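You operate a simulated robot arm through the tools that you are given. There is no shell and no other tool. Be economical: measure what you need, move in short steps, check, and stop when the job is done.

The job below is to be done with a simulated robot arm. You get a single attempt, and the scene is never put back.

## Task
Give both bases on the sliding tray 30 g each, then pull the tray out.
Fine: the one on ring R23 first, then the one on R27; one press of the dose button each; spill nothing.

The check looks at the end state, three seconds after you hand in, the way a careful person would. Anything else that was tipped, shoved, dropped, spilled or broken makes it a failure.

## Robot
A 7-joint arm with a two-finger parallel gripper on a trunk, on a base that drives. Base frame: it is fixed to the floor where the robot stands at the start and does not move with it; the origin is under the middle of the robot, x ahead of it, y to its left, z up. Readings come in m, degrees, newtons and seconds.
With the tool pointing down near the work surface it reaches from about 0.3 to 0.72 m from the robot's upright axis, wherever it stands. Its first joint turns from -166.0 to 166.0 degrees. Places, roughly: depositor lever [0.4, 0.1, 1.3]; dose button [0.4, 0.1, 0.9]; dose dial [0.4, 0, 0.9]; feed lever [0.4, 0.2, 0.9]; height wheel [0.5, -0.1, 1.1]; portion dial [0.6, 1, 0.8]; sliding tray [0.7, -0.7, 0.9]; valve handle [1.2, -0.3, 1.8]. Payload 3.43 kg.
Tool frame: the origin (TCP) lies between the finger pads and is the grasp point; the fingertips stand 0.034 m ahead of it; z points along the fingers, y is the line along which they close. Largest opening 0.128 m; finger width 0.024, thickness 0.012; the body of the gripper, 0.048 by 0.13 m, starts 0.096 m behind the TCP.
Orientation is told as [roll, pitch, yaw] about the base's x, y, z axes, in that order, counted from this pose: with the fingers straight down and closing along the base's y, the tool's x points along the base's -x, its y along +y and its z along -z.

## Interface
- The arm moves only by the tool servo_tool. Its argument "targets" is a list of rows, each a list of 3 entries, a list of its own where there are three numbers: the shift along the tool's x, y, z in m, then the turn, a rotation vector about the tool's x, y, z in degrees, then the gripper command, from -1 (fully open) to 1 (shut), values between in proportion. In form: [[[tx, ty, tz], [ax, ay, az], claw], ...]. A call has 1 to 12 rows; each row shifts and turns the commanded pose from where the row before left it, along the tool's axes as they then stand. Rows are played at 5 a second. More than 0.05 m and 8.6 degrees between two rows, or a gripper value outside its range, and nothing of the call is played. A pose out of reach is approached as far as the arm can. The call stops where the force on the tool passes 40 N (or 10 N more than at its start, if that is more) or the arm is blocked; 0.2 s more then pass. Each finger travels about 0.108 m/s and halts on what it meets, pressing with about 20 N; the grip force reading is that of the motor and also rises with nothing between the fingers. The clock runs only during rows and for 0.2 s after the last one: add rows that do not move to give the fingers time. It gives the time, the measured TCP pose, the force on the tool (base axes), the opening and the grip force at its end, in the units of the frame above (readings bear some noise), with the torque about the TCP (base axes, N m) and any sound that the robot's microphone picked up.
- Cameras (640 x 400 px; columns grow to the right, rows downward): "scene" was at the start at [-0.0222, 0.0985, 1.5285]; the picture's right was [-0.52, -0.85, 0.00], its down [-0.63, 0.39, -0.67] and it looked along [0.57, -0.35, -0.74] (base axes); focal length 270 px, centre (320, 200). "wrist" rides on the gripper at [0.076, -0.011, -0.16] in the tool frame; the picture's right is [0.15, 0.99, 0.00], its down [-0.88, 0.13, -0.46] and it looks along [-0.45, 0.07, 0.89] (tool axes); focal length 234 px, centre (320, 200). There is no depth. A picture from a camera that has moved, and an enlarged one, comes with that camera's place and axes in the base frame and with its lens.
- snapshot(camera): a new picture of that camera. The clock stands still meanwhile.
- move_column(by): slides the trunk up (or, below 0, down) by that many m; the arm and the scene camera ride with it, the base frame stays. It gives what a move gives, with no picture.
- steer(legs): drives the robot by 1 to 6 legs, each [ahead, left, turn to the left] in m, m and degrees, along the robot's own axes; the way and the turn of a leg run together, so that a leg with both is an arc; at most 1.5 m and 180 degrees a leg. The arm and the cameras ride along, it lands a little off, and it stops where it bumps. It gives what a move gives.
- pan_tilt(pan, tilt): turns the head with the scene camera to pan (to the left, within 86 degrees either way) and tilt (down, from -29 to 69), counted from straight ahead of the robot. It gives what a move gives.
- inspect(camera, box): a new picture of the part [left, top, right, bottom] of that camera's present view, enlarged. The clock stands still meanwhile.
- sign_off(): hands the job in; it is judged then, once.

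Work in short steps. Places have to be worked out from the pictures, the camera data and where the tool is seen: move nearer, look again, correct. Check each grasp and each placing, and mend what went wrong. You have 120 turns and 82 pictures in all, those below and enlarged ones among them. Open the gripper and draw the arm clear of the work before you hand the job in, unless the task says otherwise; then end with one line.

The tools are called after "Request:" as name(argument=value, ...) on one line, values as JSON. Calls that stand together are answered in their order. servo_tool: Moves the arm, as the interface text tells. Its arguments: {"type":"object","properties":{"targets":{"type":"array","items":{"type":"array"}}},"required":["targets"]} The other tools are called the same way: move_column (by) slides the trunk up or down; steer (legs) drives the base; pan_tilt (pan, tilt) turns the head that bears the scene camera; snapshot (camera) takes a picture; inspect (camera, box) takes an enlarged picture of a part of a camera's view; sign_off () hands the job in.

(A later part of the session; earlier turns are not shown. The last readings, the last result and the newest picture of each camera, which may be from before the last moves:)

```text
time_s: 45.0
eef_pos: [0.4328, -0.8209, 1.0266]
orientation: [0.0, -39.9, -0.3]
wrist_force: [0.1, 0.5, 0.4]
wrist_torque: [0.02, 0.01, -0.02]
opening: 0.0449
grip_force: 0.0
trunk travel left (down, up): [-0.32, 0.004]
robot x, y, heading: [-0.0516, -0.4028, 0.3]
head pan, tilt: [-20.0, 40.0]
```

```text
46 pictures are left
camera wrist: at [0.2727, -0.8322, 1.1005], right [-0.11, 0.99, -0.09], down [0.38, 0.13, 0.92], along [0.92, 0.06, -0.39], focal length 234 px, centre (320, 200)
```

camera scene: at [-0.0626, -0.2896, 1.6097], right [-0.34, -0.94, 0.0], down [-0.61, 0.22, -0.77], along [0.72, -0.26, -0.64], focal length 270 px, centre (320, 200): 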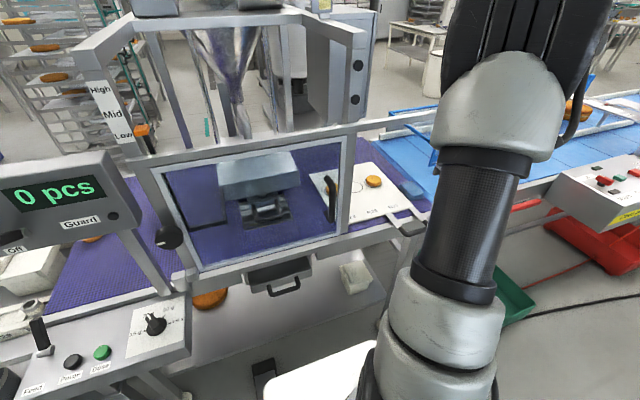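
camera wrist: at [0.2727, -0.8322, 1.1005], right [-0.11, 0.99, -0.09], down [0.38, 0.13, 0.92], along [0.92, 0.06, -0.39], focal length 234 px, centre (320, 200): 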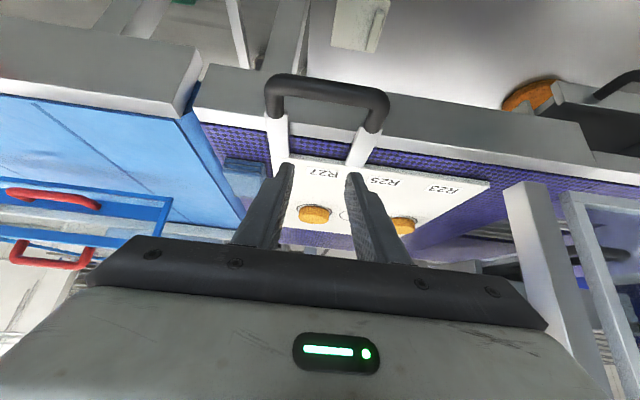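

The handle bar is at z≈0.945, x≈0.417, with the legs centred at y≈-0.822. I'll lower the fingertips into the U, just behind the bar.

Request:
servo_tool(targets=[[[0.0169, -0.0005, 0.032], [0, 0, 0], 0.3], [[0.0169, -0.0005, 0.032], [0, 0, 0], 0.3], [[0, 0, 0], [0, 0, 0], 0.3]])

Request:
snapshot(camera="wrist")

```text
time_s: 45.8
eef_pos: [0.4485, -0.823, 0.9574]
orientation: [0.0, -40.0, -0.1]
wrist_force: [0.0, 0.6, 0.9]
wrist_torque: [0.01, -0.04, 0.01]
opening: 0.045
grip_force: 0.2
trunk travel left (down, up): [-0.32, 0.004]
robot x, y, heading: [-0.0479, -0.4018, 0.4]
head pan, tilt: [-20.0, 40.0]
```

```text
45 pictures are left
camera wrist: at [0.2886, -0.8333, 1.0303], right [-0.11, 0.99, -0.09], down [0.38, 0.13, 0.92], along [0.92, 0.06, -0.39], focal length 234 px, centre (320, 200)
```

wrist: 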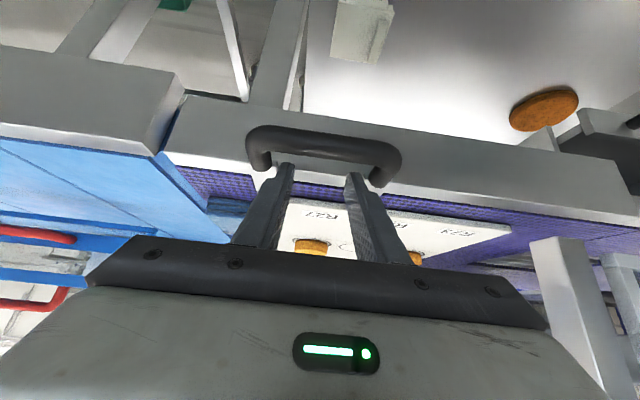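

The tips appear to be just past the bar, inside the U. I'll open the fingers gently outward to see whether they halt on the legs.

Request:
servo_tool(targets=[[[0, 0, 0], [0, 0, 0], 0.1], [[0, 0, 0], [0, 0, 0], 0], [[0, 0, 0], [0, 0, 0], -0.1], [[0, 0, 0], [0, 0, 0], -0.2], [[0, 0, 0], [0, 0, 0], -0.25], [[0, 0, 0], [0, 0, 0], -0.25]])

Request:
inspect(camera="wrist", box=[200, 80, 440, 240])

```text
time_s: 47.2
eef_pos: [0.4469, -0.8223, 0.9576]
orientation: [0.0, -40.1, -0.2]
wrist_force: [2.7, -1.5, -2.3]
wrist_torque: [-0.24, -0.05, 0.09]
opening: 0.0525
grip_force: 0.1
trunk travel left (down, up): [-0.32, 0.004]
robot x, y, heading: [-0.0548, -0.4017, 0.2]
head pan, tilt: [-20.0, 40.0]
```

```text
2.50 times, centred on (320, 160) of wrist
camera zoom: at [0.2886, -0.8335, 1.0304], right [-0.11, 0.99, -0.09], down [0.38, 0.13, 0.92], along [0.92, 0.06, -0.39], focal length 585 px, centre (320, 300)
```

zoom: 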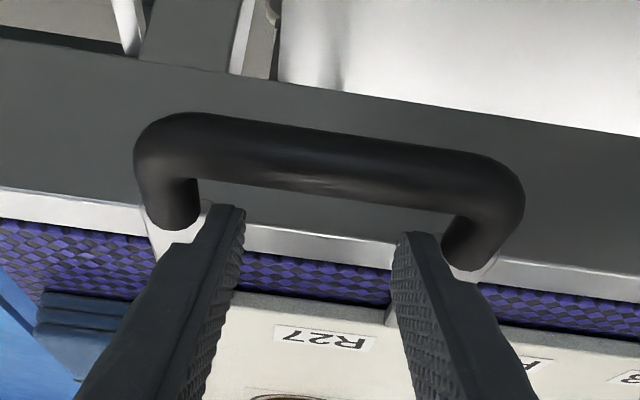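

The fingers halted at 0.0525, holding the U from inside. I'll slide the tray gently in +y by about 0.12 m.

Request:
servo_tool(targets=[[[0, 0.005, 0], [0, 0, 0], -0.25], [[0, 0.01, 0], [0, 0, 0], -0.25], [[0, 0.012, 0], [0, 0, 0], -0.25], [[0, 0.012, 0], [0, 0, 0], -0.25], [[0, 0.012, 0], [0, 0, 0], -0.25], [[0, 0.012, 0], [0, 0, 0], -0.25], [[0, 0.012, 0], [0, 0, 0], -0.25], [[0, 0.012, 0], [0, 0, 0], -0.25], [[0, 0.012, 0], [0, 0, 0], -0.25], [[0, 0.01, 0], [0, 0, 0], -0.25], [[0, 0.006, 0], [0, 0, 0], -0.25], [[0, 0, 0], [0, 0, 0], -0.25]])

Request:
snapshot(camera="wrist")

Request:
snapshot(camera="scene")

```text
time_s: 49.8
eef_pos: [0.4491, -0.7069, 0.9575]
orientation: [0.0, -40.0, 0.0]
wrist_force: [11.2, -0.4, 6.7]
wrist_torque: [-0.06, -0.4, -0.06]
opening: 0.0525
grip_force: 0.0
trunk travel left (down, up): [-0.32, 0.004]
robot x, y, heading: [-0.0529, -0.4044, 0.4]
head pan, tilt: [-20.0, 40.0]
```

```text
43 pictures are left
camera wrist: at [0.2884, -0.7182, 1.0304], right [-0.11, 0.99, -0.09], down [0.38, 0.13, 0.92], along [0.92, 0.06, -0.39], focal length 234 px, centre (320, 200)
```

wrist: 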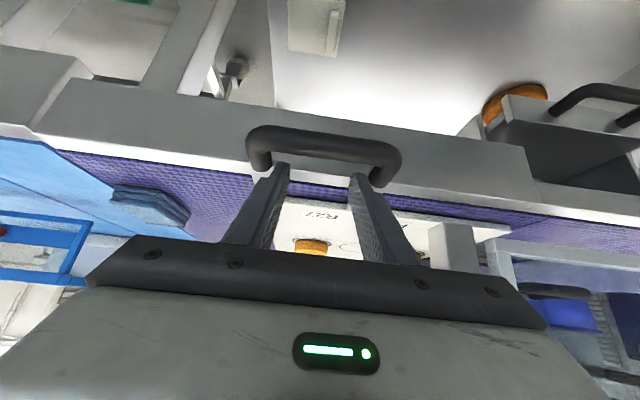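

```text
42 pictures are left
camera scene: at [-0.0621, -0.2895, 1.6097], right [-0.34, -0.94, 0.0], down [-0.61, 0.22, -0.77], along [0.72, -0.26, -0.64], focal length 270 px, centre (320, 200)
```

scene: 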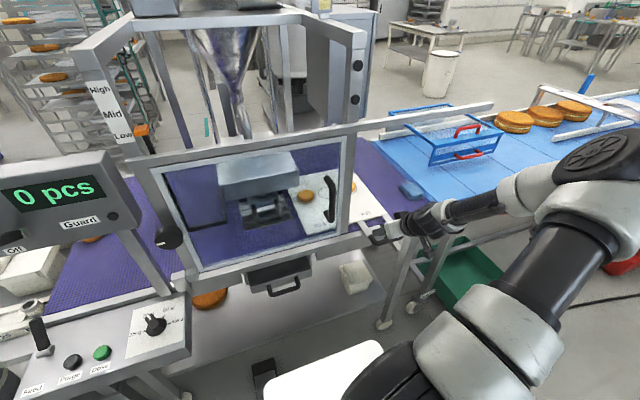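

The tray slid 0.115 m and the base on R23 is now visible inside the guard. I'll zoom on the nozzle and base to judge the clearance.

Request:
inspect(camera="scene", box=[215, 150, 365, 250])

```text
4.00 times, centred on (290, 200) of scene
camera zoom: at [-0.0621, -0.2895, 1.6097], right [-0.34, -0.94, 0.0], down [-0.61, 0.22, -0.77], along [0.72, -0.26, -0.64], focal length 1081 px, centre (440, 200)
```

zoom: 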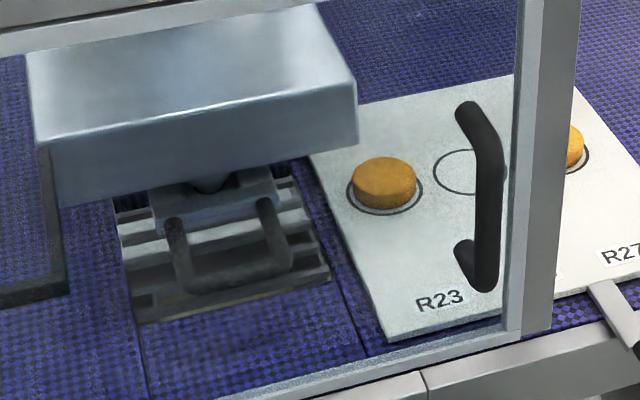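

R23 is now at y≈-0.522, the nozzle is at y≈-0.351, and the clearance above the base is about 3 cm. I'll slide a further 0.10 m gently, then recheck the clearance.

Request:
servo_tool(targets=[[[0, 0.005, 0], [0, 0, 0], -0.25], [[0, 0.01, 0], [0, 0, 0], -0.25], [[0, 0.012, 0], [0, 0, 0], -0.25], [[0, 0.012, 0], [0, 0, 0], -0.25], [[0, 0.012, 0], [0, 0, 0], -0.25], [[0, 0.012, 0], [0, 0, 0], -0.25], [[0, 0.012, 0], [0, 0, 0], -0.25], [[0, 0.012, 0], [0, 0, 0], -0.25], [[0, 0.008, 0], [0, 0, 0], -0.25], [[0, 0.005, 0], [0, 0, 0], -0.25], [[0, 0, 0], [0, 0, 0], -0.25]])

Request:
inspect(camera="scene", box=[215, 150, 365, 250])

Request:
inspect(camera="scene", box=[280, 100, 480, 260])

```text
time_s: 52.2
eef_pos: [0.4491, -0.6064, 0.9573]
orientation: [-0.1, -40.1, -0.1]
wrist_force: [4.6, -1.6, 18.0]
wrist_torque: [0.18, -0.42, 0.09]
opening: 0.0523
grip_force: 0.0
trunk travel left (down, up): [-0.32, 0.004]
robot x, y, heading: [-0.0509, -0.4001, 0.5]
head pan, tilt: [-20.0, 40.0]
```

```text
4.00 times, centred on (290, 200) of scene
camera zoom: at [-0.0636, -0.2893, 1.6097], right [-0.34, -0.94, 0.0], down [-0.6, 0.22, -0.77], along [0.72, -0.26, -0.64], focal length 1081 px, centre (440, 200)
```

zoom: 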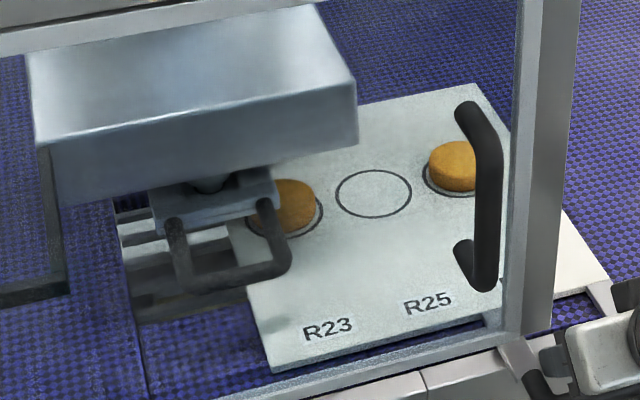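

```text
2.50 times, centred on (380, 180) of scene
camera zoom: at [-0.0636, -0.2893, 1.6097], right [-0.34, -0.94, 0.0], down [-0.6, 0.22, -0.77], along [0.72, -0.26, -0.64], focal length 676 px, centre (170, 250)
```

zoom: 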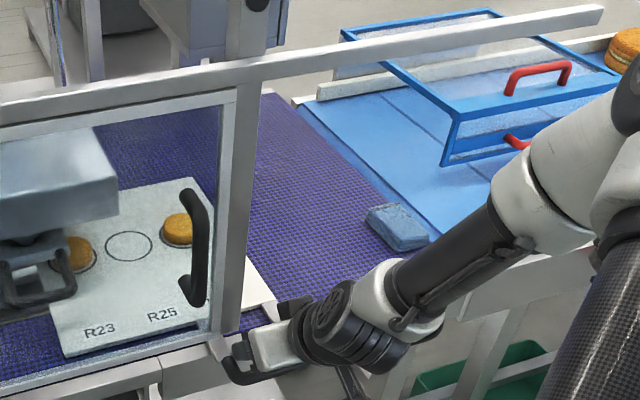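

No contact so far; R23 is at about y -0.417, so it needs another 0.066 m. I'll relieve a little vertical force and slide on gently.

Request:
servo_tool(targets=[[[-0.0013, 0.005, -0.0015], [0, 0, 0], -0.25], [[0, 0.01, 0], [0, 0, 0], -0.25], [[0, 0.012, 0], [0, 0, 0], -0.25], [[0, 0.012, 0], [0, 0, 0], -0.25], [[0, 0.012, 0], [0, 0, 0], -0.25], [[0, 0.01, 0], [0, 0, 0], -0.25], [[0, 0.005, 0], [0, 0, 0], -0.25], [[0, 0, 0], [0, 0, 0], -0.25]])

Request:
pan_tilt(pan=0, tilt=35)

Request:
inspect(camera="scene", box=[270, 130, 420, 230])

```text
time_s: 54.0
eef_pos: [0.4479, -0.5412, 0.9575]
orientation: [0.0, -39.9, -0.2]
wrist_force: [1.3, -1.0, -8.2]
wrist_torque: [-0.45, 0.1, 0.15]
opening: 0.0524
grip_force: 0.0
trunk travel left (down, up): [-0.32, 0.004]
robot x, y, heading: [-0.0498, -0.4019, 0.2]
head pan, tilt: [-20.0, 40.0]
```

```text
time_s: 54.9
eef_pos: [0.4491, -0.5406, 0.9575]
orientation: [0.2, -39.9, -0.2]
wrist_force: [-3.3, -3.5, -11.1]
wrist_torque: [-0.51, 0.28, 0.21]
opening: 0.0526
grip_force: 0.2
trunk travel left (down, up): [-0.32, 0.004]
robot x, y, heading: [-0.0553, -0.4025, 0.3]
head pan, tilt: [0.0, 35.0]
```

```text
4.00 times, centred on (345, 180) of scene
camera zoom: at [-0.054, -0.2611, 1.6172], right [0.0, -1.0, 0.0], down [-0.57, 0.0, -0.82], along [0.82, 0.0, -0.57], focal length 1081 px, centre (220, 280)
```

zoom: 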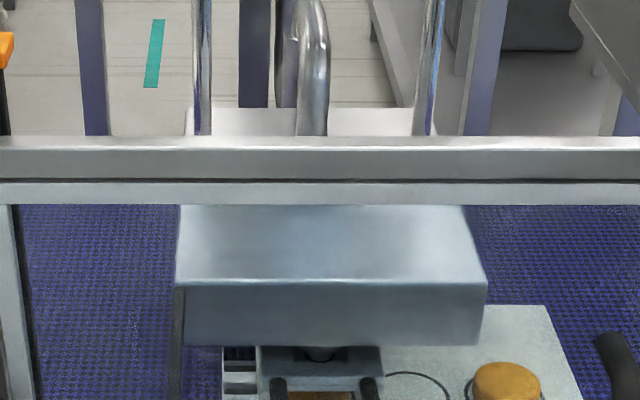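

R23's base is under the head plate now. I'll zoom a little lower and tighter to judge its lateral alignment.

Request:
inspect(camera="scene", box=[310, 205, 410, 275])

```text
5.71 times, centred on (360, 240) of scene
camera zoom: at [-0.054, -0.2611, 1.6172], right [0.0, -1.0, 0.0], down [-0.57, 0.0, -0.82], along [0.82, 0.0, -0.57], focal length 1545 px, centre (91, -29)
```

zoom: 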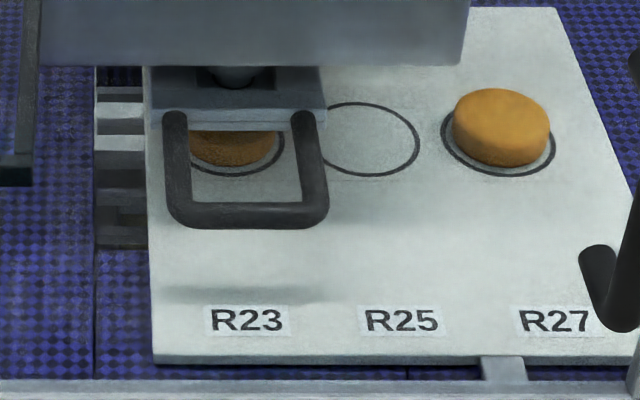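

R23 lies within about 2 mm of the nozzle axis in y. I'll release the handle, withdraw the hand up and back, and turn it upright.

Request:
servo_tool(targets=[[[0, 0.002, 0], [0, 0, 0], -0.25], [[0, 0, 0], [0, 0, 0], 0.1], [[0, 0, 0], [0, 0, 0], 0.35], [[0, 0, 0], [0, 0, 0], 0.35], [[-0.0169, 0, -0.032], [0, 0, 0], 0.35], [[-0.0169, 0, -0.032], [0, 0, 0], 0.35], [[0.004, 0, -0.047], [0, 0, 0], 0.35], [[0.004, 0, -0.047], [0, 0, 0], 0.35], [[0.004, 0, -0.047], [0, 0, 0], 0.35], [[0, 0, 0], [0, 0, 0], 0.35]])

Request:
servo_tool(targets=[[[0, 0.03, 0], [0, 8, 0], 1], [[0, 0.03, 0], [0, 8, 0], 1], [[0, 0.03, 0], [0, 8, 0], 1], [[0, 0.03, 0], [0, 8, 0], 1], [[0, 0.03, 0], [0, 8, 0], 1], [[0, 0.048, 0], [0, 0, 0], 1], [[0, 0.048, 0], [0, 0, 0], 1], [[0, 0.048, 0], [0, 0, 0], 1], [[0, 0.048, 0], [0, 0, 0], 1], [[0, 0.048, 0], [0, 0, 0], 1], [[0, 0.048, 0], [0, 0, 0], 1]])

Request:
inspect(camera="scene", box=[310, 205, 410, 275])

Request:
snapshot(camera="wrist")

```text
time_s: 57.0
eef_pos: [0.3468, -0.5486, 1.1308]
orientation: [0.0, -39.7, 0.0]
wrist_force: [-0.6, 1.1, -1.1]
wrist_torque: [0.0, 0.01, -0.02]
opening: 0.0416
grip_force: 0.1
out of reach, approached as far as the arm can: row 9
trunk travel left (down, up): [-0.32, 0.004]
robot x, y, heading: [-0.0503, -0.399, 0.0]
head pan, tilt: [0.0, 35.0]
```

```text
time_s: 59.5
eef_pos: [0.35, -0.1093, 1.1296]
orientation: [0.0, 0.0, -0.2]
wrist_force: [0.2, 0.3, 0.0]
wrist_torque: [-0.03, 0.01, -0.01]
opening: 0.0
grip_force: 19.9
trunk travel left (down, up): [-0.32, 0.004]
robot x, y, heading: [-0.0458, -0.3997, 0.5]
head pan, tilt: [0.0, 35.0]
```

```text
5.71 times, centred on (360, 240) of scene
camera zoom: at [-0.0545, -0.26, 1.6172], right [0.0, -1.0, 0.0], down [-0.57, 0.0, -0.82], along [0.82, 0.0, -0.57], focal length 1545 px, centre (91, -29)
```

zoom: 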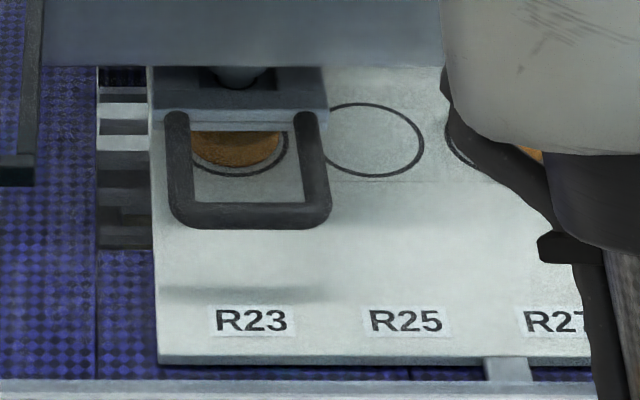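

```text
35 pictures are left
camera wrist: at [0.2759, -0.1208, 1.2902], right [-0.14, 0.99, 0.0], down [0.88, 0.13, 0.46], along [0.45, 0.06, -0.89], focal length 234 px, centre (320, 200)
```

wrist: 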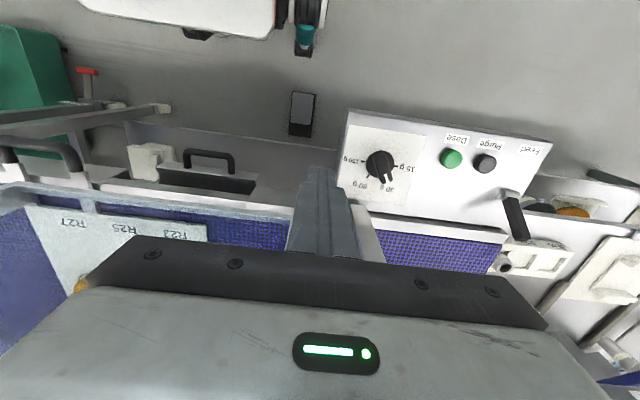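

R23 is still aligned with the nozzle. The Dose button is at (0.361, 0.115), so I'll move the closed fingertips above it.

Request:
servo_tool(targets=[[[-0.0018, 0.0375, 0.02], [0, 0, 0], 1], [[-0.0018, 0.0375, 0.02], [0, 0, 0], 1], [[-0.0018, 0.0375, 0.02], [0, 0, 0], 1], [[-0.0018, 0.0375, 0.025], [0, 0, 0], 1], [[-0.0018, 0.0375, 0.03], [0, 0, 0], 1], [[-0.0018, 0.0375, 0.03], [0, 0, 0], 1], [[0, 0, 0], [0, 0, 0], 1]])

Request:
inspect(camera="wrist", box=[220, 80, 420, 240])

```text
time_s: 61.2
eef_pos: [0.3531, 0.0623, 0.9957]
orientation: [-0.6, -0.3, -2.0]
wrist_force: [-0.1, 1.4, -0.2]
wrist_torque: [0.02, 0.02, 0.01]
opening: 0.0001
grip_force: 19.9
trunk travel left (down, up): [-0.32, 0.004]
robot x, y, heading: [-0.0566, -0.4045, -0.1]
head pan, tilt: [0.0, 35.0]
stopped in row 7: the arm was blocked; the commanded pose is now the measured one
```

```text
2.50 times, centred on (320, 160) of wrist
camera zoom: at [0.2773, 0.0549, 1.1561], right [-0.11, 0.99, -0.01], down [0.88, 0.11, 0.46], along [0.46, 0.04, -0.89], focal length 585 px, centre (320, 300)
```

zoom: 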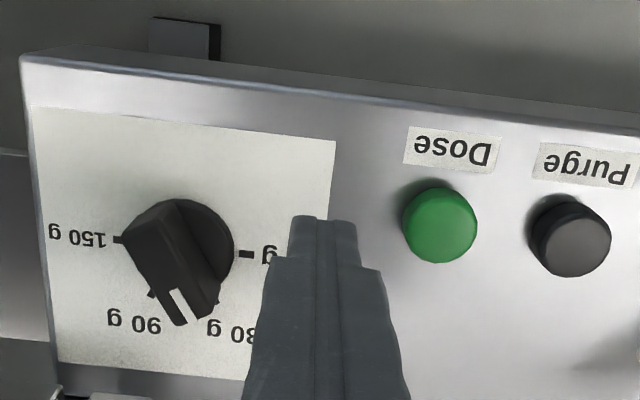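

The arm was blocked with no force at the tool, so a link may be touching something. I'll look with the scene camera.

Request:
pan_tilt(pan=25, tilt=35)

Request:
snapshot(camera="scene")

```text
time_s: 62.1
eef_pos: [0.351, 0.0616, 0.997]
orientation: [-1.0, 0.1, -1.7]
wrist_force: [0.4, 0.2, -0.4]
wrist_torque: [-0.01, 0.01, -0.03]
opening: 0.0
grip_force: 20.6
trunk travel left (down, up): [-0.32, 0.004]
robot x, y, heading: [-0.0569, -0.408, 0.2]
head pan, tilt: [25.0, 35.0]
```

```text
33 pictures are left
camera scene: at [-0.0866, -0.2636, 1.6211], right [0.42, -0.91, -0.02], down [-0.51, -0.22, -0.83], along [0.75, 0.36, -0.55], focal length 270 px, centre (320, 200)
```

scene: 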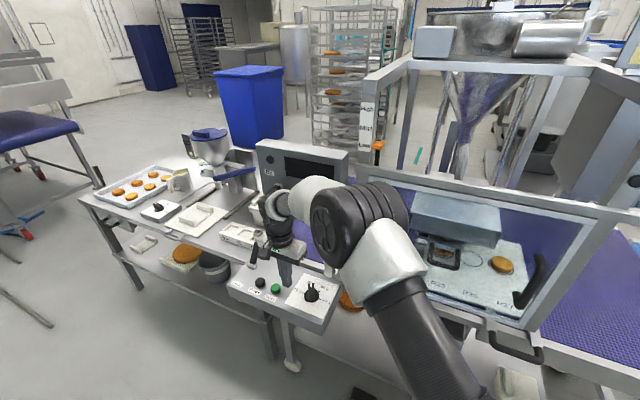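

The display now looks dark, so a link may have knocked the On/Off lever. I'll zoom in there.

Request:
inspect(camera="scene", box=[230, 120, 430, 280])

```text
2.50 times, centred on (330, 200) of scene
camera zoom: at [-0.0866, -0.2636, 1.6211], right [0.42, -0.91, -0.02], down [-0.51, -0.22, -0.83], along [0.75, 0.36, -0.55], focal length 676 px, centre (295, 200)
```

zoom: 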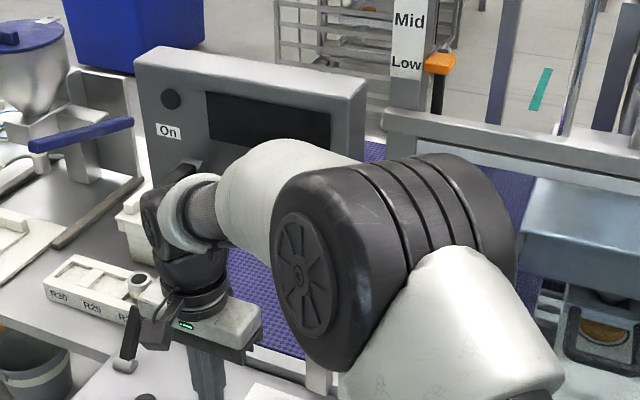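

The arm's wrist pushed the lever to Off: lamp and display are dark. I'll back the arm off toward the robot, then plan to restore the lever and come in better clear of it.

Request:
servo_tool(targets=[[[0.02, -0.01, 0], [0, 0, 0], 1], [[0.02, -0.02, 0], [0, 0, 0], 1], [[0.01, -0.04, 0], [0, 0, 0], 1], [[0, -0.045, 0], [0, 0, 0], 1], [[0, -0.045, 0], [0, 0, 0], 1], [[0, -0.045, -0.01], [0, 0, 0], 1], [[0, -0.045, -0.01], [0, 0, 0], 1]])

Request:
pan_tilt(pan=40, tilt=30)

Request:
snapshot(camera="scene")

```text
time_s: 63.7
eef_pos: [0.3123, -0.1565, 1.013]
orientation: [-1.0, 0.0, -1.5]
wrist_force: [0.9, 0.2, -0.7]
wrist_torque: [0.03, 0.02, 0.03]
opening: 0.0003
grip_force: 19.4
trunk travel left (down, up): [-0.32, 0.004]
robot x, y, heading: [-0.0564, -0.403, 0.0]
head pan, tilt: [25.0, 35.0]
```

```text
time_s: 64.5
eef_pos: [0.3135, -0.1541, 1.0126]
orientation: [-1.0, -0.1, -1.4]
wrist_force: [-0.3, -0.9, 0.4]
wrist_torque: [0.0, 0.01, 0.01]
opening: 0.0
grip_force: 20.1
trunk travel left (down, up): [-0.32, 0.004]
robot x, y, heading: [-0.0563, -0.4036, -0.1]
head pan, tilt: [40.0, 30.0]
```

```text
31 pictures are left
camera scene: at [-0.0745, -0.2061, 1.625], right [0.64, -0.77, 0.0], down [-0.38, -0.32, -0.87], along [0.66, 0.56, -0.5], focal length 270 px, centre (320, 200)
```

scene: 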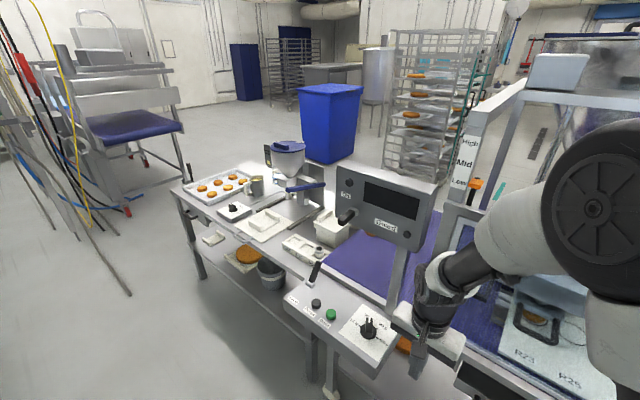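

Request:
inspect(camera="scene", box=[300, 160, 440, 260])

```text
4.00 times, centred on (370, 210) of scene
camera zoom: at [-0.0745, -0.2061, 1.625], right [0.64, -0.77, 0.0], down [-0.38, -0.32, -0.87], along [0.66, 0.56, -0.5], focal length 1081 px, centre (120, 160)
```

zoom: 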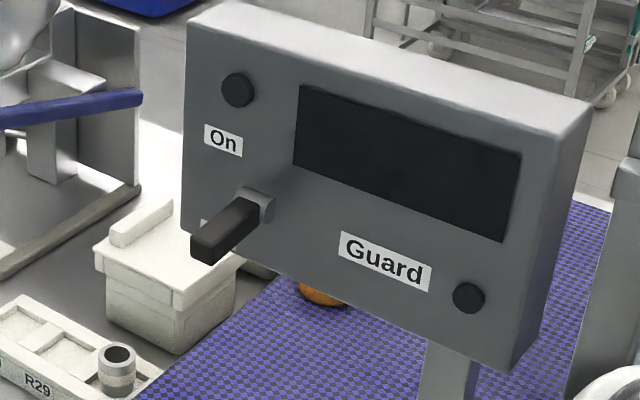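

Only the lever changed; nothing else moved. The lever tip (about 0.39, 0.114, 1.235) hangs right over the Dose button, so pressing must be done with the hand tilted back. I'll tuck the arm right and drive left to get a better stance.

Request:
servo_tool(targets=[[[0.004, -0.045, -0.012], [0, 0, 0], 1], [[0.004, -0.045, -0.012], [0, 0, 0], 1], [[0.004, -0.045, -0.012], [0, 0, 0], 1], [[0.004, -0.045, -0.012], [0, 0, 0], 1], [[0.004, -0.045, -0.012], [0, 0, 0], 1], [[0.004, -0.045, -0.012], [0, 0, 0], 1], [[0.004, -0.045, -0.012], [0, 0, 0], 1], [[0.004, -0.045, -0.012], [0, 0, 0], 1], [[0.004, -0.045, -0.012], [0, 0, 0], 1]])

Request:
steer(legs=[[0, 0.3, 0]])

Request:
pan_tilt(pan=10, tilt=35)

Request:
snapshot(camera="scene")

```text
time_s: 66.5
eef_pos: [0.2649, -0.5549, 1.1278]
orientation: [-1.0, 0.0, -1.4]
wrist_force: [0.1, 0.1, 0.5]
wrist_torque: [-0.01, -0.03, 0.01]
opening: 0.0
grip_force: 20.2
trunk travel left (down, up): [-0.32, 0.004]
robot x, y, heading: [-0.0506, -0.4031, 0.1]
head pan, tilt: [40.0, 30.0]
```

```text
time_s: 70.0
eef_pos: [0.2656, -0.257, 1.1281]
orientation: [-1.0, 0.0, -1.8]
wrist_force: [-0.5, 0.1, 0.2]
wrist_torque: [0.0, 0.0, 0.01]
opening: 0.0
grip_force: 20.0
trunk travel left (down, up): [-0.32, 0.004]
robot x, y, heading: [-0.0533, -0.1036, -0.5]
head pan, tilt: [40.0, 30.0]
```

```text
time_s: 70.9
eef_pos: [0.265, -0.2572, 1.1283]
orientation: [-0.9, 0.0, -1.8]
wrist_force: [0.0, -0.4, 0.1]
wrist_torque: [-0.02, 0.0, -0.01]
opening: 0.0
grip_force: 19.5
trunk travel left (down, up): [-0.32, 0.004]
robot x, y, heading: [-0.0529, -0.1034, -0.4]
head pan, tilt: [10.0, 35.0]
```

```text
29 pictures are left
camera scene: at [-0.0556, 0.0489, 1.6173], right [0.17, -0.99, 0.0], down [-0.57, -0.1, -0.82], along [0.81, 0.14, -0.57], focal length 270 px, centre (320, 200)
```

scene: 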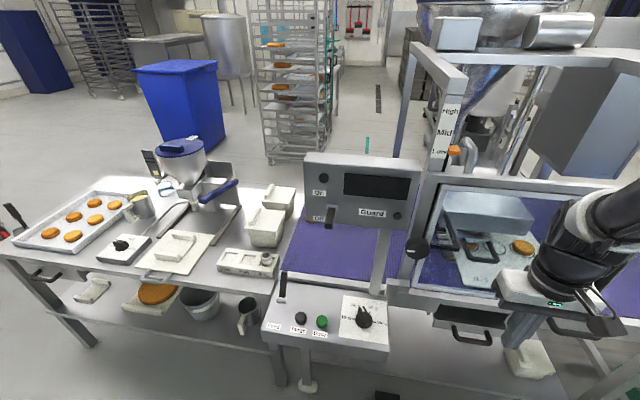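

The view is now straight on. I'll zoom on the lever to triangulate it.

Request:
inspect(camera="scene", box=[295, 150, 425, 240])

```text
4.44 times, centred on (360, 195) of scene
camera zoom: at [-0.0556, 0.0489, 1.6173], right [0.17, -0.99, 0.0], down [-0.57, -0.1, -0.82], along [0.81, 0.14, -0.57], focal length 1202 px, centre (142, 222)
```

zoom: 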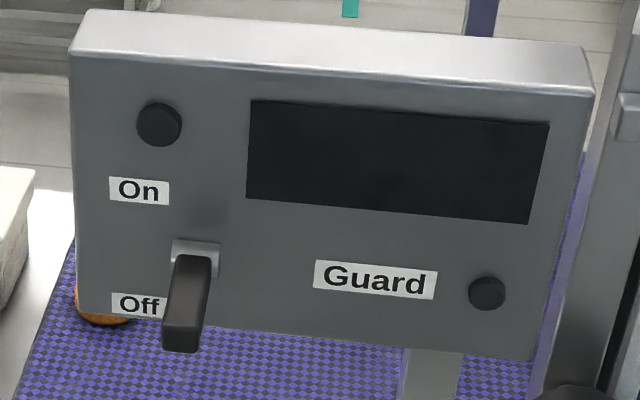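

The lever runs from its pivot at (0.439, 0.104, 1.249) to its tip at (0.376, 0.103, 1.249). On is about 35° up from there. I'll tilt the closed fingers to near-horizontal while moving left, keeping well back from the panel.

Request:
servo_tool(targets=[[[0, 0.036, 0], [0, -8.3, 0], 1], [[0, 0.036, 0], [0, -8.3, 0], 1], [[0, 0.036, 0], [0, -8.3, 0], 1], [[0, 0.036, 0], [0, -8.3, 0], 1], [[0, 0.036, 0], [0, -8.3, 0], 1], [[0, 0.036, 0], [0, -8.3, 0], 1], [[0, 0.036, 0], [0, -8.3, 0], 1], [[0, 0.036, 0], [0, -8.3, 0], 1], [[0, 0.036, 0], [0, -8.3, 0], 1], [[0, 0, 0], [0, 0, 0], 1]])

Request:
snapshot(camera="scene")

```text
time_s: 72.5
eef_pos: [0.4144, -0.0636, 1.1992]
orientation: [16.7, -51.7, -22.6]
wrist_force: [0.4, 0.7, 0.6]
wrist_torque: [-0.01, 0.01, 0.02]
opening: 0.0002
grip_force: 19.6
out of reach, approached as far as the arm can: row 2, 3, 4, 5, 6, 7
trunk travel left (down, up): [-0.32, 0.004]
robot x, y, heading: [-0.0509, -0.1032, -0.4]
head pan, tilt: [10.0, 35.0]
stopped in row 7: the force on the tool passed its limit at 54 N (the readings are from after the stop); the commanded pose is now the measured one
```

```text
27 pictures are left
camera scene: at [-0.0603, 0.0697, 1.6166], right [0.4, -0.92, 0.0], down [-0.53, -0.23, -0.81], along [0.75, 0.33, -0.58], focal length 270 px, centre (320, 200)
```

scene: 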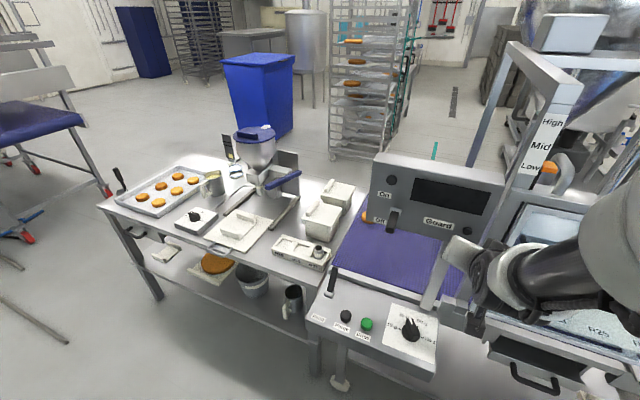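

The tilt ran out of reach too close in, and the hand drifted into the display post at (0.414, -0.064). I'll back straight off in -x by 8 cm.

Request:
servo_tool(targets=[[[0.0115, -0.0032, -0.0161], [0, 0, 0], 1], [[0.0172, -0.0048, -0.0241], [0, 0, 0], 1], [[0.0172, -0.0048, -0.0241], [0, 0, 0], 1]])

Request:
pan_tilt(pan=5, tilt=35)

Request:
snapshot(camera="scene")

```text
time_s: 73.3
eef_pos: [0.4126, -0.0638, 1.1992]
orientation: [16.7, -51.6, -22.8]
wrist_force: [0.1, -0.2, -0.3]
wrist_torque: [0.01, -0.02, 0.01]
opening: 0.0
grip_force: 19.4
out of reach, approached as far as the arm can: row 1, 2, 3
trunk travel left (down, up): [-0.32, 0.004]
robot x, y, heading: [-0.0526, -0.1062, -0.3]
head pan, tilt: [10.0, 35.0]
```

```text
time_s: 74.0
eef_pos: [0.4127, -0.0634, 1.1992]
orientation: [16.8, -51.7, -22.8]
wrist_force: [-0.5, 0.2, -0.1]
wrist_torque: [0.03, -0.02, -0.01]
opening: 0.0001
grip_force: 20.1
trunk travel left (down, up): [-0.32, 0.004]
robot x, y, heading: [-0.0499, -0.1098, -0.4]
head pan, tilt: [5.0, 35.0]
```

```text
26 pictures are left
camera scene: at [-0.0617, 0.0686, 1.6172], right [0.39, -0.92, 0.0], down [-0.53, -0.23, -0.82], along [0.75, 0.32, -0.57], focal length 270 px, centre (320, 200)
```

scene: 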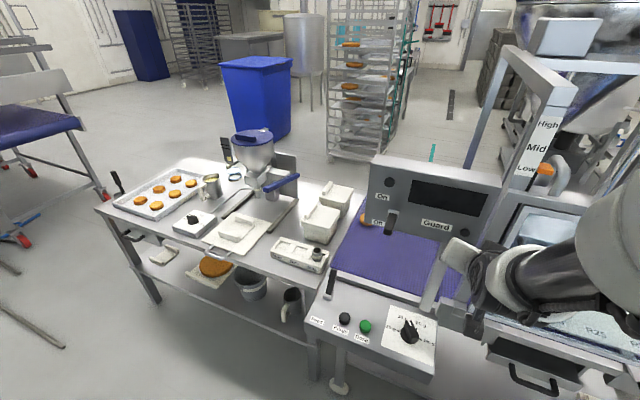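

The arm's elbow is hitting the head (the pan is off), so this tilted pose is cramped. I'll undo the tilt while drawing back in -x.

Request:
servo_tool(targets=[[[0.0187, -0.005, -0.0235], [0, 8, 0], 1], [[0.022, -0.004, -0.0205], [0, 8, 0], 1], [[0.0246, -0.003, -0.017], [0, 8, 0], 1], [[0.0267, -0.002, -0.0135], [0, 8, 0], 1], [[0, 0, 0], [0, 0, 0], 1]])

```text
time_s: 75.2
eef_pos: [0.2957, -0.058, 1.198]
orientation: [10.4, -20.9, -13.1]
wrist_force: [-0.4, 0.0, 0.6]
wrist_torque: [0.01, -0.04, 0.02]
opening: 0.0002
grip_force: 20.5
out of reach, approached as far as the arm can: row 1
trunk travel left (down, up): [-0.32, 0.004]
robot x, y, heading: [-0.0532, -0.1046, -0.2]
head pan, tilt: [5.0, 35.0]
```

Recovered with no contact. Instead of lifting from below, I'll grip the lever from above with the hand leaning back about 20° and lift it. First I'll straighten the roll and yaw, open the fingers a little and move in front of the lever.

Request:
servo_tool(targets=[[[0, 0, 0], [5.2, 0, 0], 0.2], [[0, 0, 0], [5.2, 0, 0], 0.2], [[0, 0, 0], [-2.34, 0, -6.12], 0.2], [[0, 0, 0], [-2.34, 0, -6.12], 0.2], [[-0.009, 0.04, -0.0127], [0, 0, 0], 0.2], [[-0.009, 0.04, -0.0127], [0, 0, 0], 0.2], [[-0.009, 0.04, -0.0127], [0, 0, 0], 0.2], [[-0.009, 0.04, -0.0127], [0, 0, 0], 0.2], [[0, 0, 0], [0, 0, 0], 0.2]])

Request:
snapshot(camera="wrist")

```text
time_s: 77.2
eef_pos: [0.3098, 0.1008, 1.2595]
orientation: [-0.1, -21.0, -0.1]
wrist_force: [-0.3, -0.1, -1.0]
wrist_torque: [-0.03, 0.01, -0.01]
opening: 0.0511
grip_force: 0.0
trunk travel left (down, up): [-0.32, 0.004]
robot x, y, heading: [-0.0503, -0.1096, -0.1]
head pan, tilt: [5.0, 35.0]
```

```text
25 pictures are left
camera wrist: at [0.1827, 0.0897, 1.3806], right [-0.14, 0.99, -0.05], down [0.66, 0.13, 0.74], along [0.74, 0.07, -0.67], focal length 234 px, centre (320, 200)
```

wrist: 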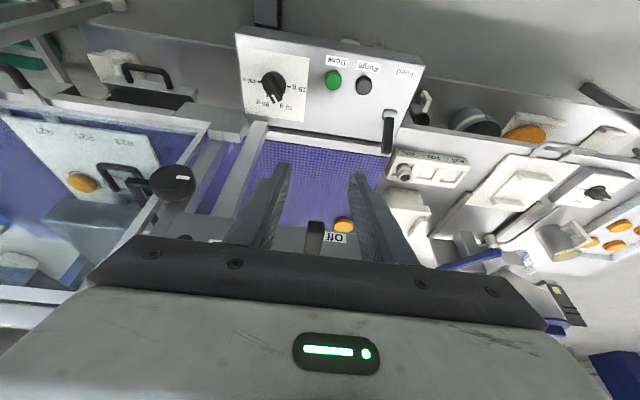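

The lever sits between the fingers (tip about 0.376, 0.105, 1.252). I'll advance so the fingers straddle it, then close.

Request:
servo_tool(targets=[[[-0.0367, 0.002, 0.0161], [0, 0, 0], 0.2], [[-0.0367, 0.002, 0.0161], [0, 0, 0], 0.2], [[0, 0, 0], [0, 0, 0], 0.4], [[0, 0, 0], [0, 0, 0], 0.7], [[0, 0, 0], [0, 0, 0], 1], [[0, 0, 0], [0, 0, 0], 1]])

```text
time_s: 78.5
eef_pos: [0.3913, 0.1057, 1.2516]
orientation: [0.0, -20.9, 0.0]
wrist_force: [2.7, -0.9, -1.2]
wrist_torque: [0.23, 0.02, 0.39]
opening: 0.0177
grip_force: 44.5
trunk travel left (down, up): [-0.32, 0.004]
robot x, y, heading: [-0.0569, -0.1045, -0.3]
head pan, tilt: [5.0, 35.0]
```

The lever is gripped (opening 0.018). I'll lift it along a small arc.

Request:
servo_tool(targets=[[[-0.0045, 0, -0.009], [0, 0, 0], 1], [[-0.0054, 0, -0.0086], [0, 0, 0], 1], [[-0.0054, 0, -0.0086], [0, 0, 0], 1], [[-0.0054, 0, -0.0086], [0, 0, 0], 1], [[0, 0, 0], [0, 0, 0], 1]])

Request:
inspect(camera="scene", box=[260, 120, 460, 260])

```text
time_s: 79.8
eef_pos: [0.3969, 0.1046, 1.2898]
orientation: [-0.2, -20.7, 0.0]
wrist_force: [-3.5, -1.4, -28.5]
wrist_torque: [0.73, 1.1, 1.09]
opening: 0.0178
grip_force: 45.1
trunk travel left (down, up): [-0.32, 0.004]
robot x, y, heading: [-0.0531, -0.1052, -0.5]
head pan, tilt: [5.0, 35.0]
```

```text
2.86 times, centred on (360, 190) of scene
camera zoom: at [-0.0533, 0.0418, 1.6172], right [0.08, -1.0, 0.0], down [-0.57, -0.05, -0.82], along [0.82, 0.07, -0.57], focal length 772 px, centre (206, 229)
```

zoom: 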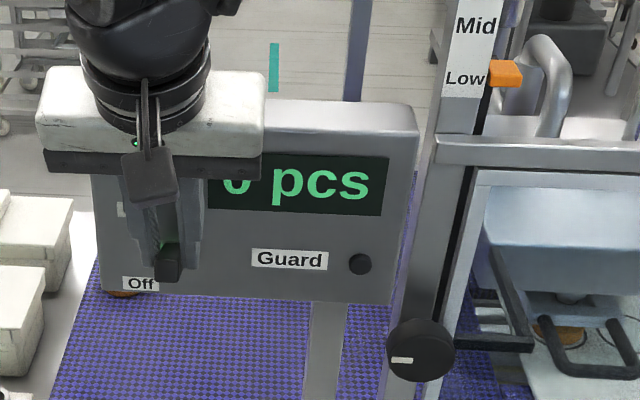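

The machine is On again ("0 pcs"). I'll release the lever, retract, and drive back 0.15 m to have room for a tilted press.

Request:
servo_tool(targets=[[[0, 0, 0], [0, 0, 0], 0.6], [[0, 0, 0], [0, 0, 0], 0.2], [[0, 0, 0], [0, 0, 0], 0.2], [[0.042, 0, -0.016], [0, 0, 0], 0.2], [[0.042, 0, -0.016], [0, 0, 0], 0.2], [[0, 0, 0], [0, 0, 0], 1], [[0, 0, 0], [0, 0, 0], 1]])

Request:
steer(legs=[[-0.17, 0, 0]])

Request:
inspect(camera="scene", box=[240, 120, 480, 290])

```text
time_s: 81.3
eef_pos: [0.3088, 0.1058, 1.2928]
orientation: [0.0, -21.0, -0.1]
wrist_force: [-0.2, -0.4, -1.0]
wrist_torque: [-0.02, 0.0, 0.03]
opening: 0.0
grip_force: 20.0
trunk travel left (down, up): [-0.32, 0.004]
robot x, y, heading: [-0.0517, -0.1085, -0.4]
head pan, tilt: [5.0, 35.0]
```

```text
time_s: 82.8
eef_pos: [0.1358, 0.1058, 1.2917]
orientation: [0.0, -21.0, -0.1]
wrist_force: [0.1, 0.0, -0.6]
wrist_torque: [0.02, 0.0, 0.01]
opening: 0.0
grip_force: 20.3
trunk travel left (down, up): [-0.32, 0.004]
robot x, y, heading: [-0.2252, -0.104, -0.6]
head pan, tilt: [5.0, 35.0]
```

```text
2.35 times, centred on (360, 205) of scene
camera zoom: at [-0.2264, 0.0424, 1.6173], right [0.08, -1.0, 0.0], down [-0.57, -0.05, -0.82], along [0.82, 0.07, -0.57], focal length 636 px, centre (226, 188)
```

zoom: 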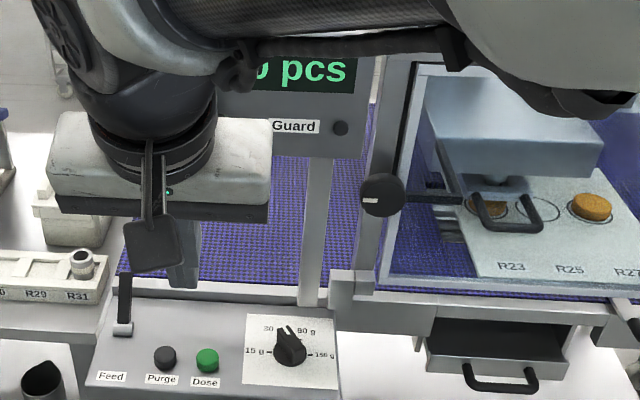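

The display still reads 0 pcs and R23 is still under the nozzle. The dial pointer looks slightly off from here, so I'll zoom in before pressing.

Request:
inspect(camera="scene", box=[325, 250, 385, 290])

```text
10.00 times, centred on (355, 270) of scene
camera zoom: at [-0.2264, 0.0424, 1.6173], right [0.08, -1.0, 0.0], down [-0.57, -0.05, -0.82], along [0.82, 0.07, -0.57], focal length 2704 px, centre (-30, -500)
```

zoom: 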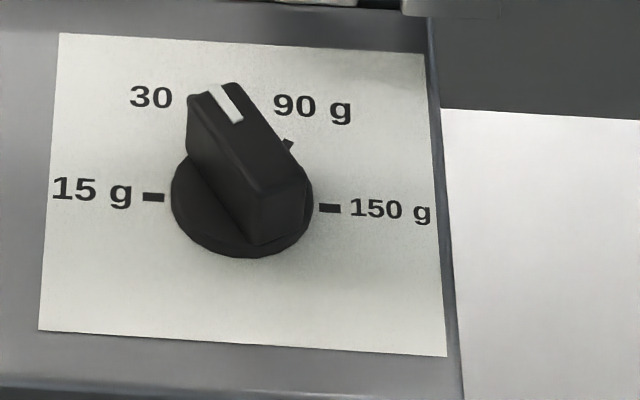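

The pointer is 59.5° from 15 g, so it is on 30 g. The Dose button is confirmed at (0.3605, 0.115). I'll lower the closed fingers in front of it and add tilt to 37°.

Request:
servo_tool(targets=[[[-0.01125, 0.0015, 0.0471], [0, 0, 0], 1], [[-0.01125, 0.0015, 0.0471], [0, 0, 0], 1], [[-0.01125, 0.0015, 0.0471], [0, 0, 0], 1], [[-0.01125, 0.0015, 0.0471], [0, 0, 0], 1], [[-0.01125, 0.0015, 0.0471], [0, 0, 0], 1], [[-0.01125, 0.0015, 0.0471], [0, 0, 0], 1], [[0, 0, 0], [0, -8, 0], 1], [[0, 0, 0], [0, -8, 0], 1], [[0, 0, 0], [0, 0, 0], 1]])

Request:
inspect(camera="wrist", box=[200, 40, 440, 200])

```text
time_s: 84.8
eef_pos: [0.3012, 0.1135, 1.0504]
orientation: [0.0, -37.1, -0.3]
wrist_force: [0.3, 0.0, 0.4]
wrist_torque: [-0.02, -0.04, 0.03]
opening: 0.0
grip_force: 19.4
trunk travel left (down, up): [-0.32, 0.004]
robot x, y, heading: [-0.2263, -0.106, -0.7]
head pan, tilt: [5.0, 35.0]
```

```text
2.50 times, centred on (320, 120) of wrist
camera zoom: at [0.1455, 0.1027, 1.1334], right [-0.11, 0.99, -0.09], down [0.43, 0.13, 0.89], along [0.9, 0.06, -0.44], focal length 585 px, centre (320, 400)
```

zoom: 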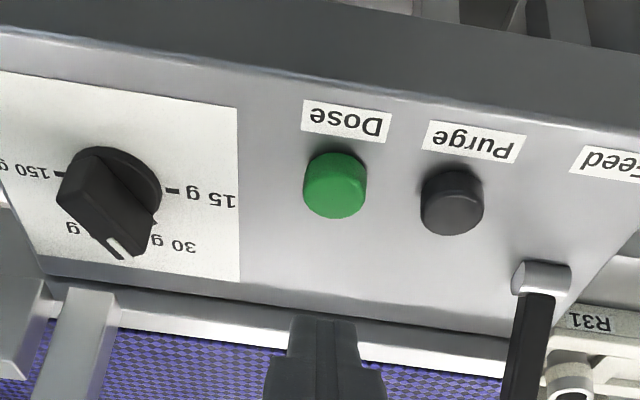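

The button top is at about (0.361, 0.115, 0.915). I'll move the tip to about 2 cm above it.

Request:
servo_tool(targets=[[[0.0049, 0.0008, 0.0464], [0, 0, 0], 1], [[0.0049, 0.0008, 0.0464], [0, 0, 0], 1], [[0, 0, 0], [0, 0, 0], 1]])

Request:
inspect(camera="wrist", box=[200, 40, 440, 200])

```text
time_s: 85.6
eef_pos: [0.3491, 0.117, 0.9745]
orientation: [0.0, -37.0, -0.3]
wrist_force: [-0.4, 0.0, -0.5]
wrist_torque: [0.02, -0.03, 0.02]
opening: 0.0
grip_force: 20.1
trunk travel left (down, up): [-0.32, 0.004]
robot x, y, heading: [-0.2256, -0.1047, -0.4]
head pan, tilt: [5.0, 35.0]
```

```text
2.50 times, centred on (320, 120) of wrist
camera zoom: at [0.1937, 0.1053, 1.056], right [-0.11, 0.99, -0.09], down [0.43, 0.13, 0.89], along [0.9, 0.06, -0.44], focal length 585 px, centre (320, 400)
```

zoom: 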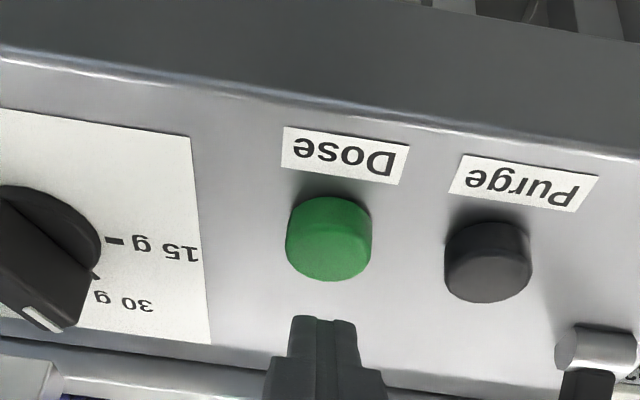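

The button top is at (0.3586, 0.1146, 0.918) and the tip's low edge is at (0.360, 0.117, 0.940). I'll go down 2 cm to near contact.

Request:
servo_tool(targets=[[[0.003, -0.001, 0.004], [0, 0, 0], 1], [[0.003, -0.001, 0.004], [0, 0, 0], 1], [[0.003, 0, 0.004], [0, 0, 0], 1], [[0.003, 0, 0.004], [0, 0, 0], 1]])

Request:
servo_tool(targets=[[[0.0018, 0, 0.0024], [0, 0, 0], 1], [[0.0018, 0, 0.0024], [0, 0, 0], 1]])

```text
time_s: 86.6
eef_pos: [0.3491, 0.115, 0.9522]
orientation: [0.1, -37.0, -0.1]
wrist_force: [-0.2, -0.3, 0.3]
wrist_torque: [-0.02, 0.01, 0.0]
opening: 0.0002
grip_force: 20.0
trunk travel left (down, up): [-0.32, 0.004]
robot x, y, heading: [-0.2252, -0.1033, -0.4]
head pan, tilt: [5.0, 35.0]
```

```text
time_s: 87.2
eef_pos: [0.3494, 0.1126, 0.9464]
orientation: [0.0, -37.1, -0.1]
wrist_force: [0.0, 1.3, 1.7]
wrist_torque: [0.0, -0.01, 0.0]
opening: 0.0
grip_force: 20.4
trunk travel left (down, up): [-0.32, 0.004]
robot x, y, heading: [-0.2283, -0.107, -0.5]
head pan, tilt: [5.0, 35.0]
```

Just touching (1.7 N). I'll push down a few more millimetres.

Request:
servo_tool(targets=[[[0.0018, 0, 0.0024], [0, 0, 0], 1], [[0.0012, 0, 0.0016], [0, 0, 0], 1]])

```text
time_s: 87.8
eef_pos: [0.3477, 0.1135, 0.9419]
orientation: [0.0, -37.0, -0.2]
wrist_force: [-1.9, 1.5, 6.1]
wrist_torque: [0.03, -0.01, 0.02]
opening: 0.0
grip_force: 19.9
trunk travel left (down, up): [-0.32, 0.004]
robot x, y, heading: [-0.2248, -0.1043, -0.6]
head pan, tilt: [5.0, 35.0]
heard: click
```

Heard a click: the dose is triggered. I'll lift straight up, wait a couple of seconds and look at the display and the base.

Request:
servo_tool(targets=[[[-0.009, 0, -0.012], [0, 0, 0], 1], [[-0.018, 0, -0.024], [0, 0, 0], 1], [[-0.018, 0, -0.024], [0, 0, 0], 1], [[0.0099, 0, -0.0464], [0, 0, 0], 1], [[0, 0, 0], [0, 0, 0], 1], [[0, 0, 0], [0, 0, 0], 1], [[0, 0, 0], [0, 0, 0], 1], [[0, 0, 0], [0, 0, 0], 1], [[0, 0, 0], [0, 0, 0], 1], [[0, 0, 0], [0, 0, 0], 1], [[0, 0, 0], [0, 0, 0], 1], [[0, 0, 0], [0, 0, 0], 1]])

Request:
pan_tilt(pan=-10, tilt=32)

Request:
snapshot(camera="scene")

```text
time_s: 90.4
eef_pos: [0.3144, 0.1132, 1.0455]
orientation: [-0.1, -36.9, -0.2]
wrist_force: [-0.3, -0.7, -0.5]
wrist_torque: [0.02, 0.0, 0.0]
opening: 0.0
grip_force: 20.1
trunk travel left (down, up): [-0.32, 0.004]
robot x, y, heading: [-0.2241, -0.1069, -0.3]
head pan, tilt: [5.0, 35.0]
```

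```text
time_s: 91.2
eef_pos: [0.3136, 0.113, 1.0454]
orientation: [-0.1, -37.0, -0.2]
wrist_force: [-0.3, -0.1, -0.3]
wrist_torque: [-0.01, 0.03, 0.0]
opening: 0.0
grip_force: 20.2
trunk travel left (down, up): [-0.32, 0.004]
robot x, y, heading: [-0.2239, -0.1061, -0.6]
head pan, tilt: [-10.0, 32.0]
```

```text
19 pictures are left
camera scene: at [-0.2255, 0.0191, 1.6219], right [-0.18, -0.98, 0.0], down [-0.52, 0.1, -0.85], along [0.83, -0.15, -0.53], focal length 270 px, centre (320, 200)
```

scene: 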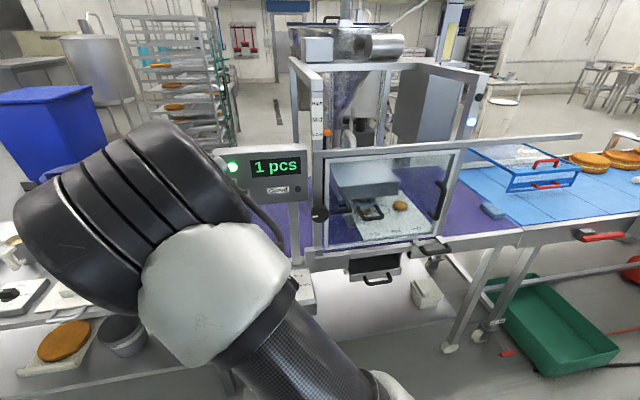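

The display shows "1 pcs". Now back to the tray handle: I'll swing the arm right at a clear distance and drive to about (-0.15, -0.30).

Request:
servo_tool(targets=[[[0.006, -0.046, -0.0045], [0, 0, 0], 1], [[0.006, -0.046, -0.0045], [0, 0, 0], 1], [[0.006, -0.046, -0.0045], [0, 0, 0], 1], [[0.006, -0.046, -0.0045], [0, 0, 0], 1], [[0.006, -0.046, -0.0045], [0, 0, 0], 1], [[0.006, -0.046, -0.0045], [0, 0, 0], 1], [[0.006, -0.046, -0.0045], [0, 0, 0], 1], [[0.006, -0.046, -0.0045], [0, 0, 0], 1], [[0.006, -0.046, -0.0045], [0, 0, 0], 0.3]])

Request:
steer(legs=[[0.075, -0.2, 0]])

```text
time_s: 93.2
eef_pos: [0.2429, -0.3009, 1.0495]
orientation: [0.1, -37.1, -0.1]
wrist_force: [1.5, -0.1, 0.3]
wrist_torque: [-0.01, 0.01, -0.03]
opening: 0.045
grip_force: 0.1
trunk travel left (down, up): [-0.32, 0.004]
robot x, y, heading: [-0.2254, -0.1053, -0.5]
head pan, tilt: [-10.0, 32.0]
```

```text
time_s: 95.7
eef_pos: [0.3172, -0.4996, 1.049]
orientation: [0.0, -37.0, -0.1]
wrist_force: [0.5, -0.1, -0.1]
wrist_torque: [0.02, 0.0, 0.02]
opening: 0.0449
grip_force: 0.1
trunk travel left (down, up): [-0.32, 0.004]
robot x, y, heading: [-0.1549, -0.3057, -0.5]
head pan, tilt: [-10.0, 32.0]
```

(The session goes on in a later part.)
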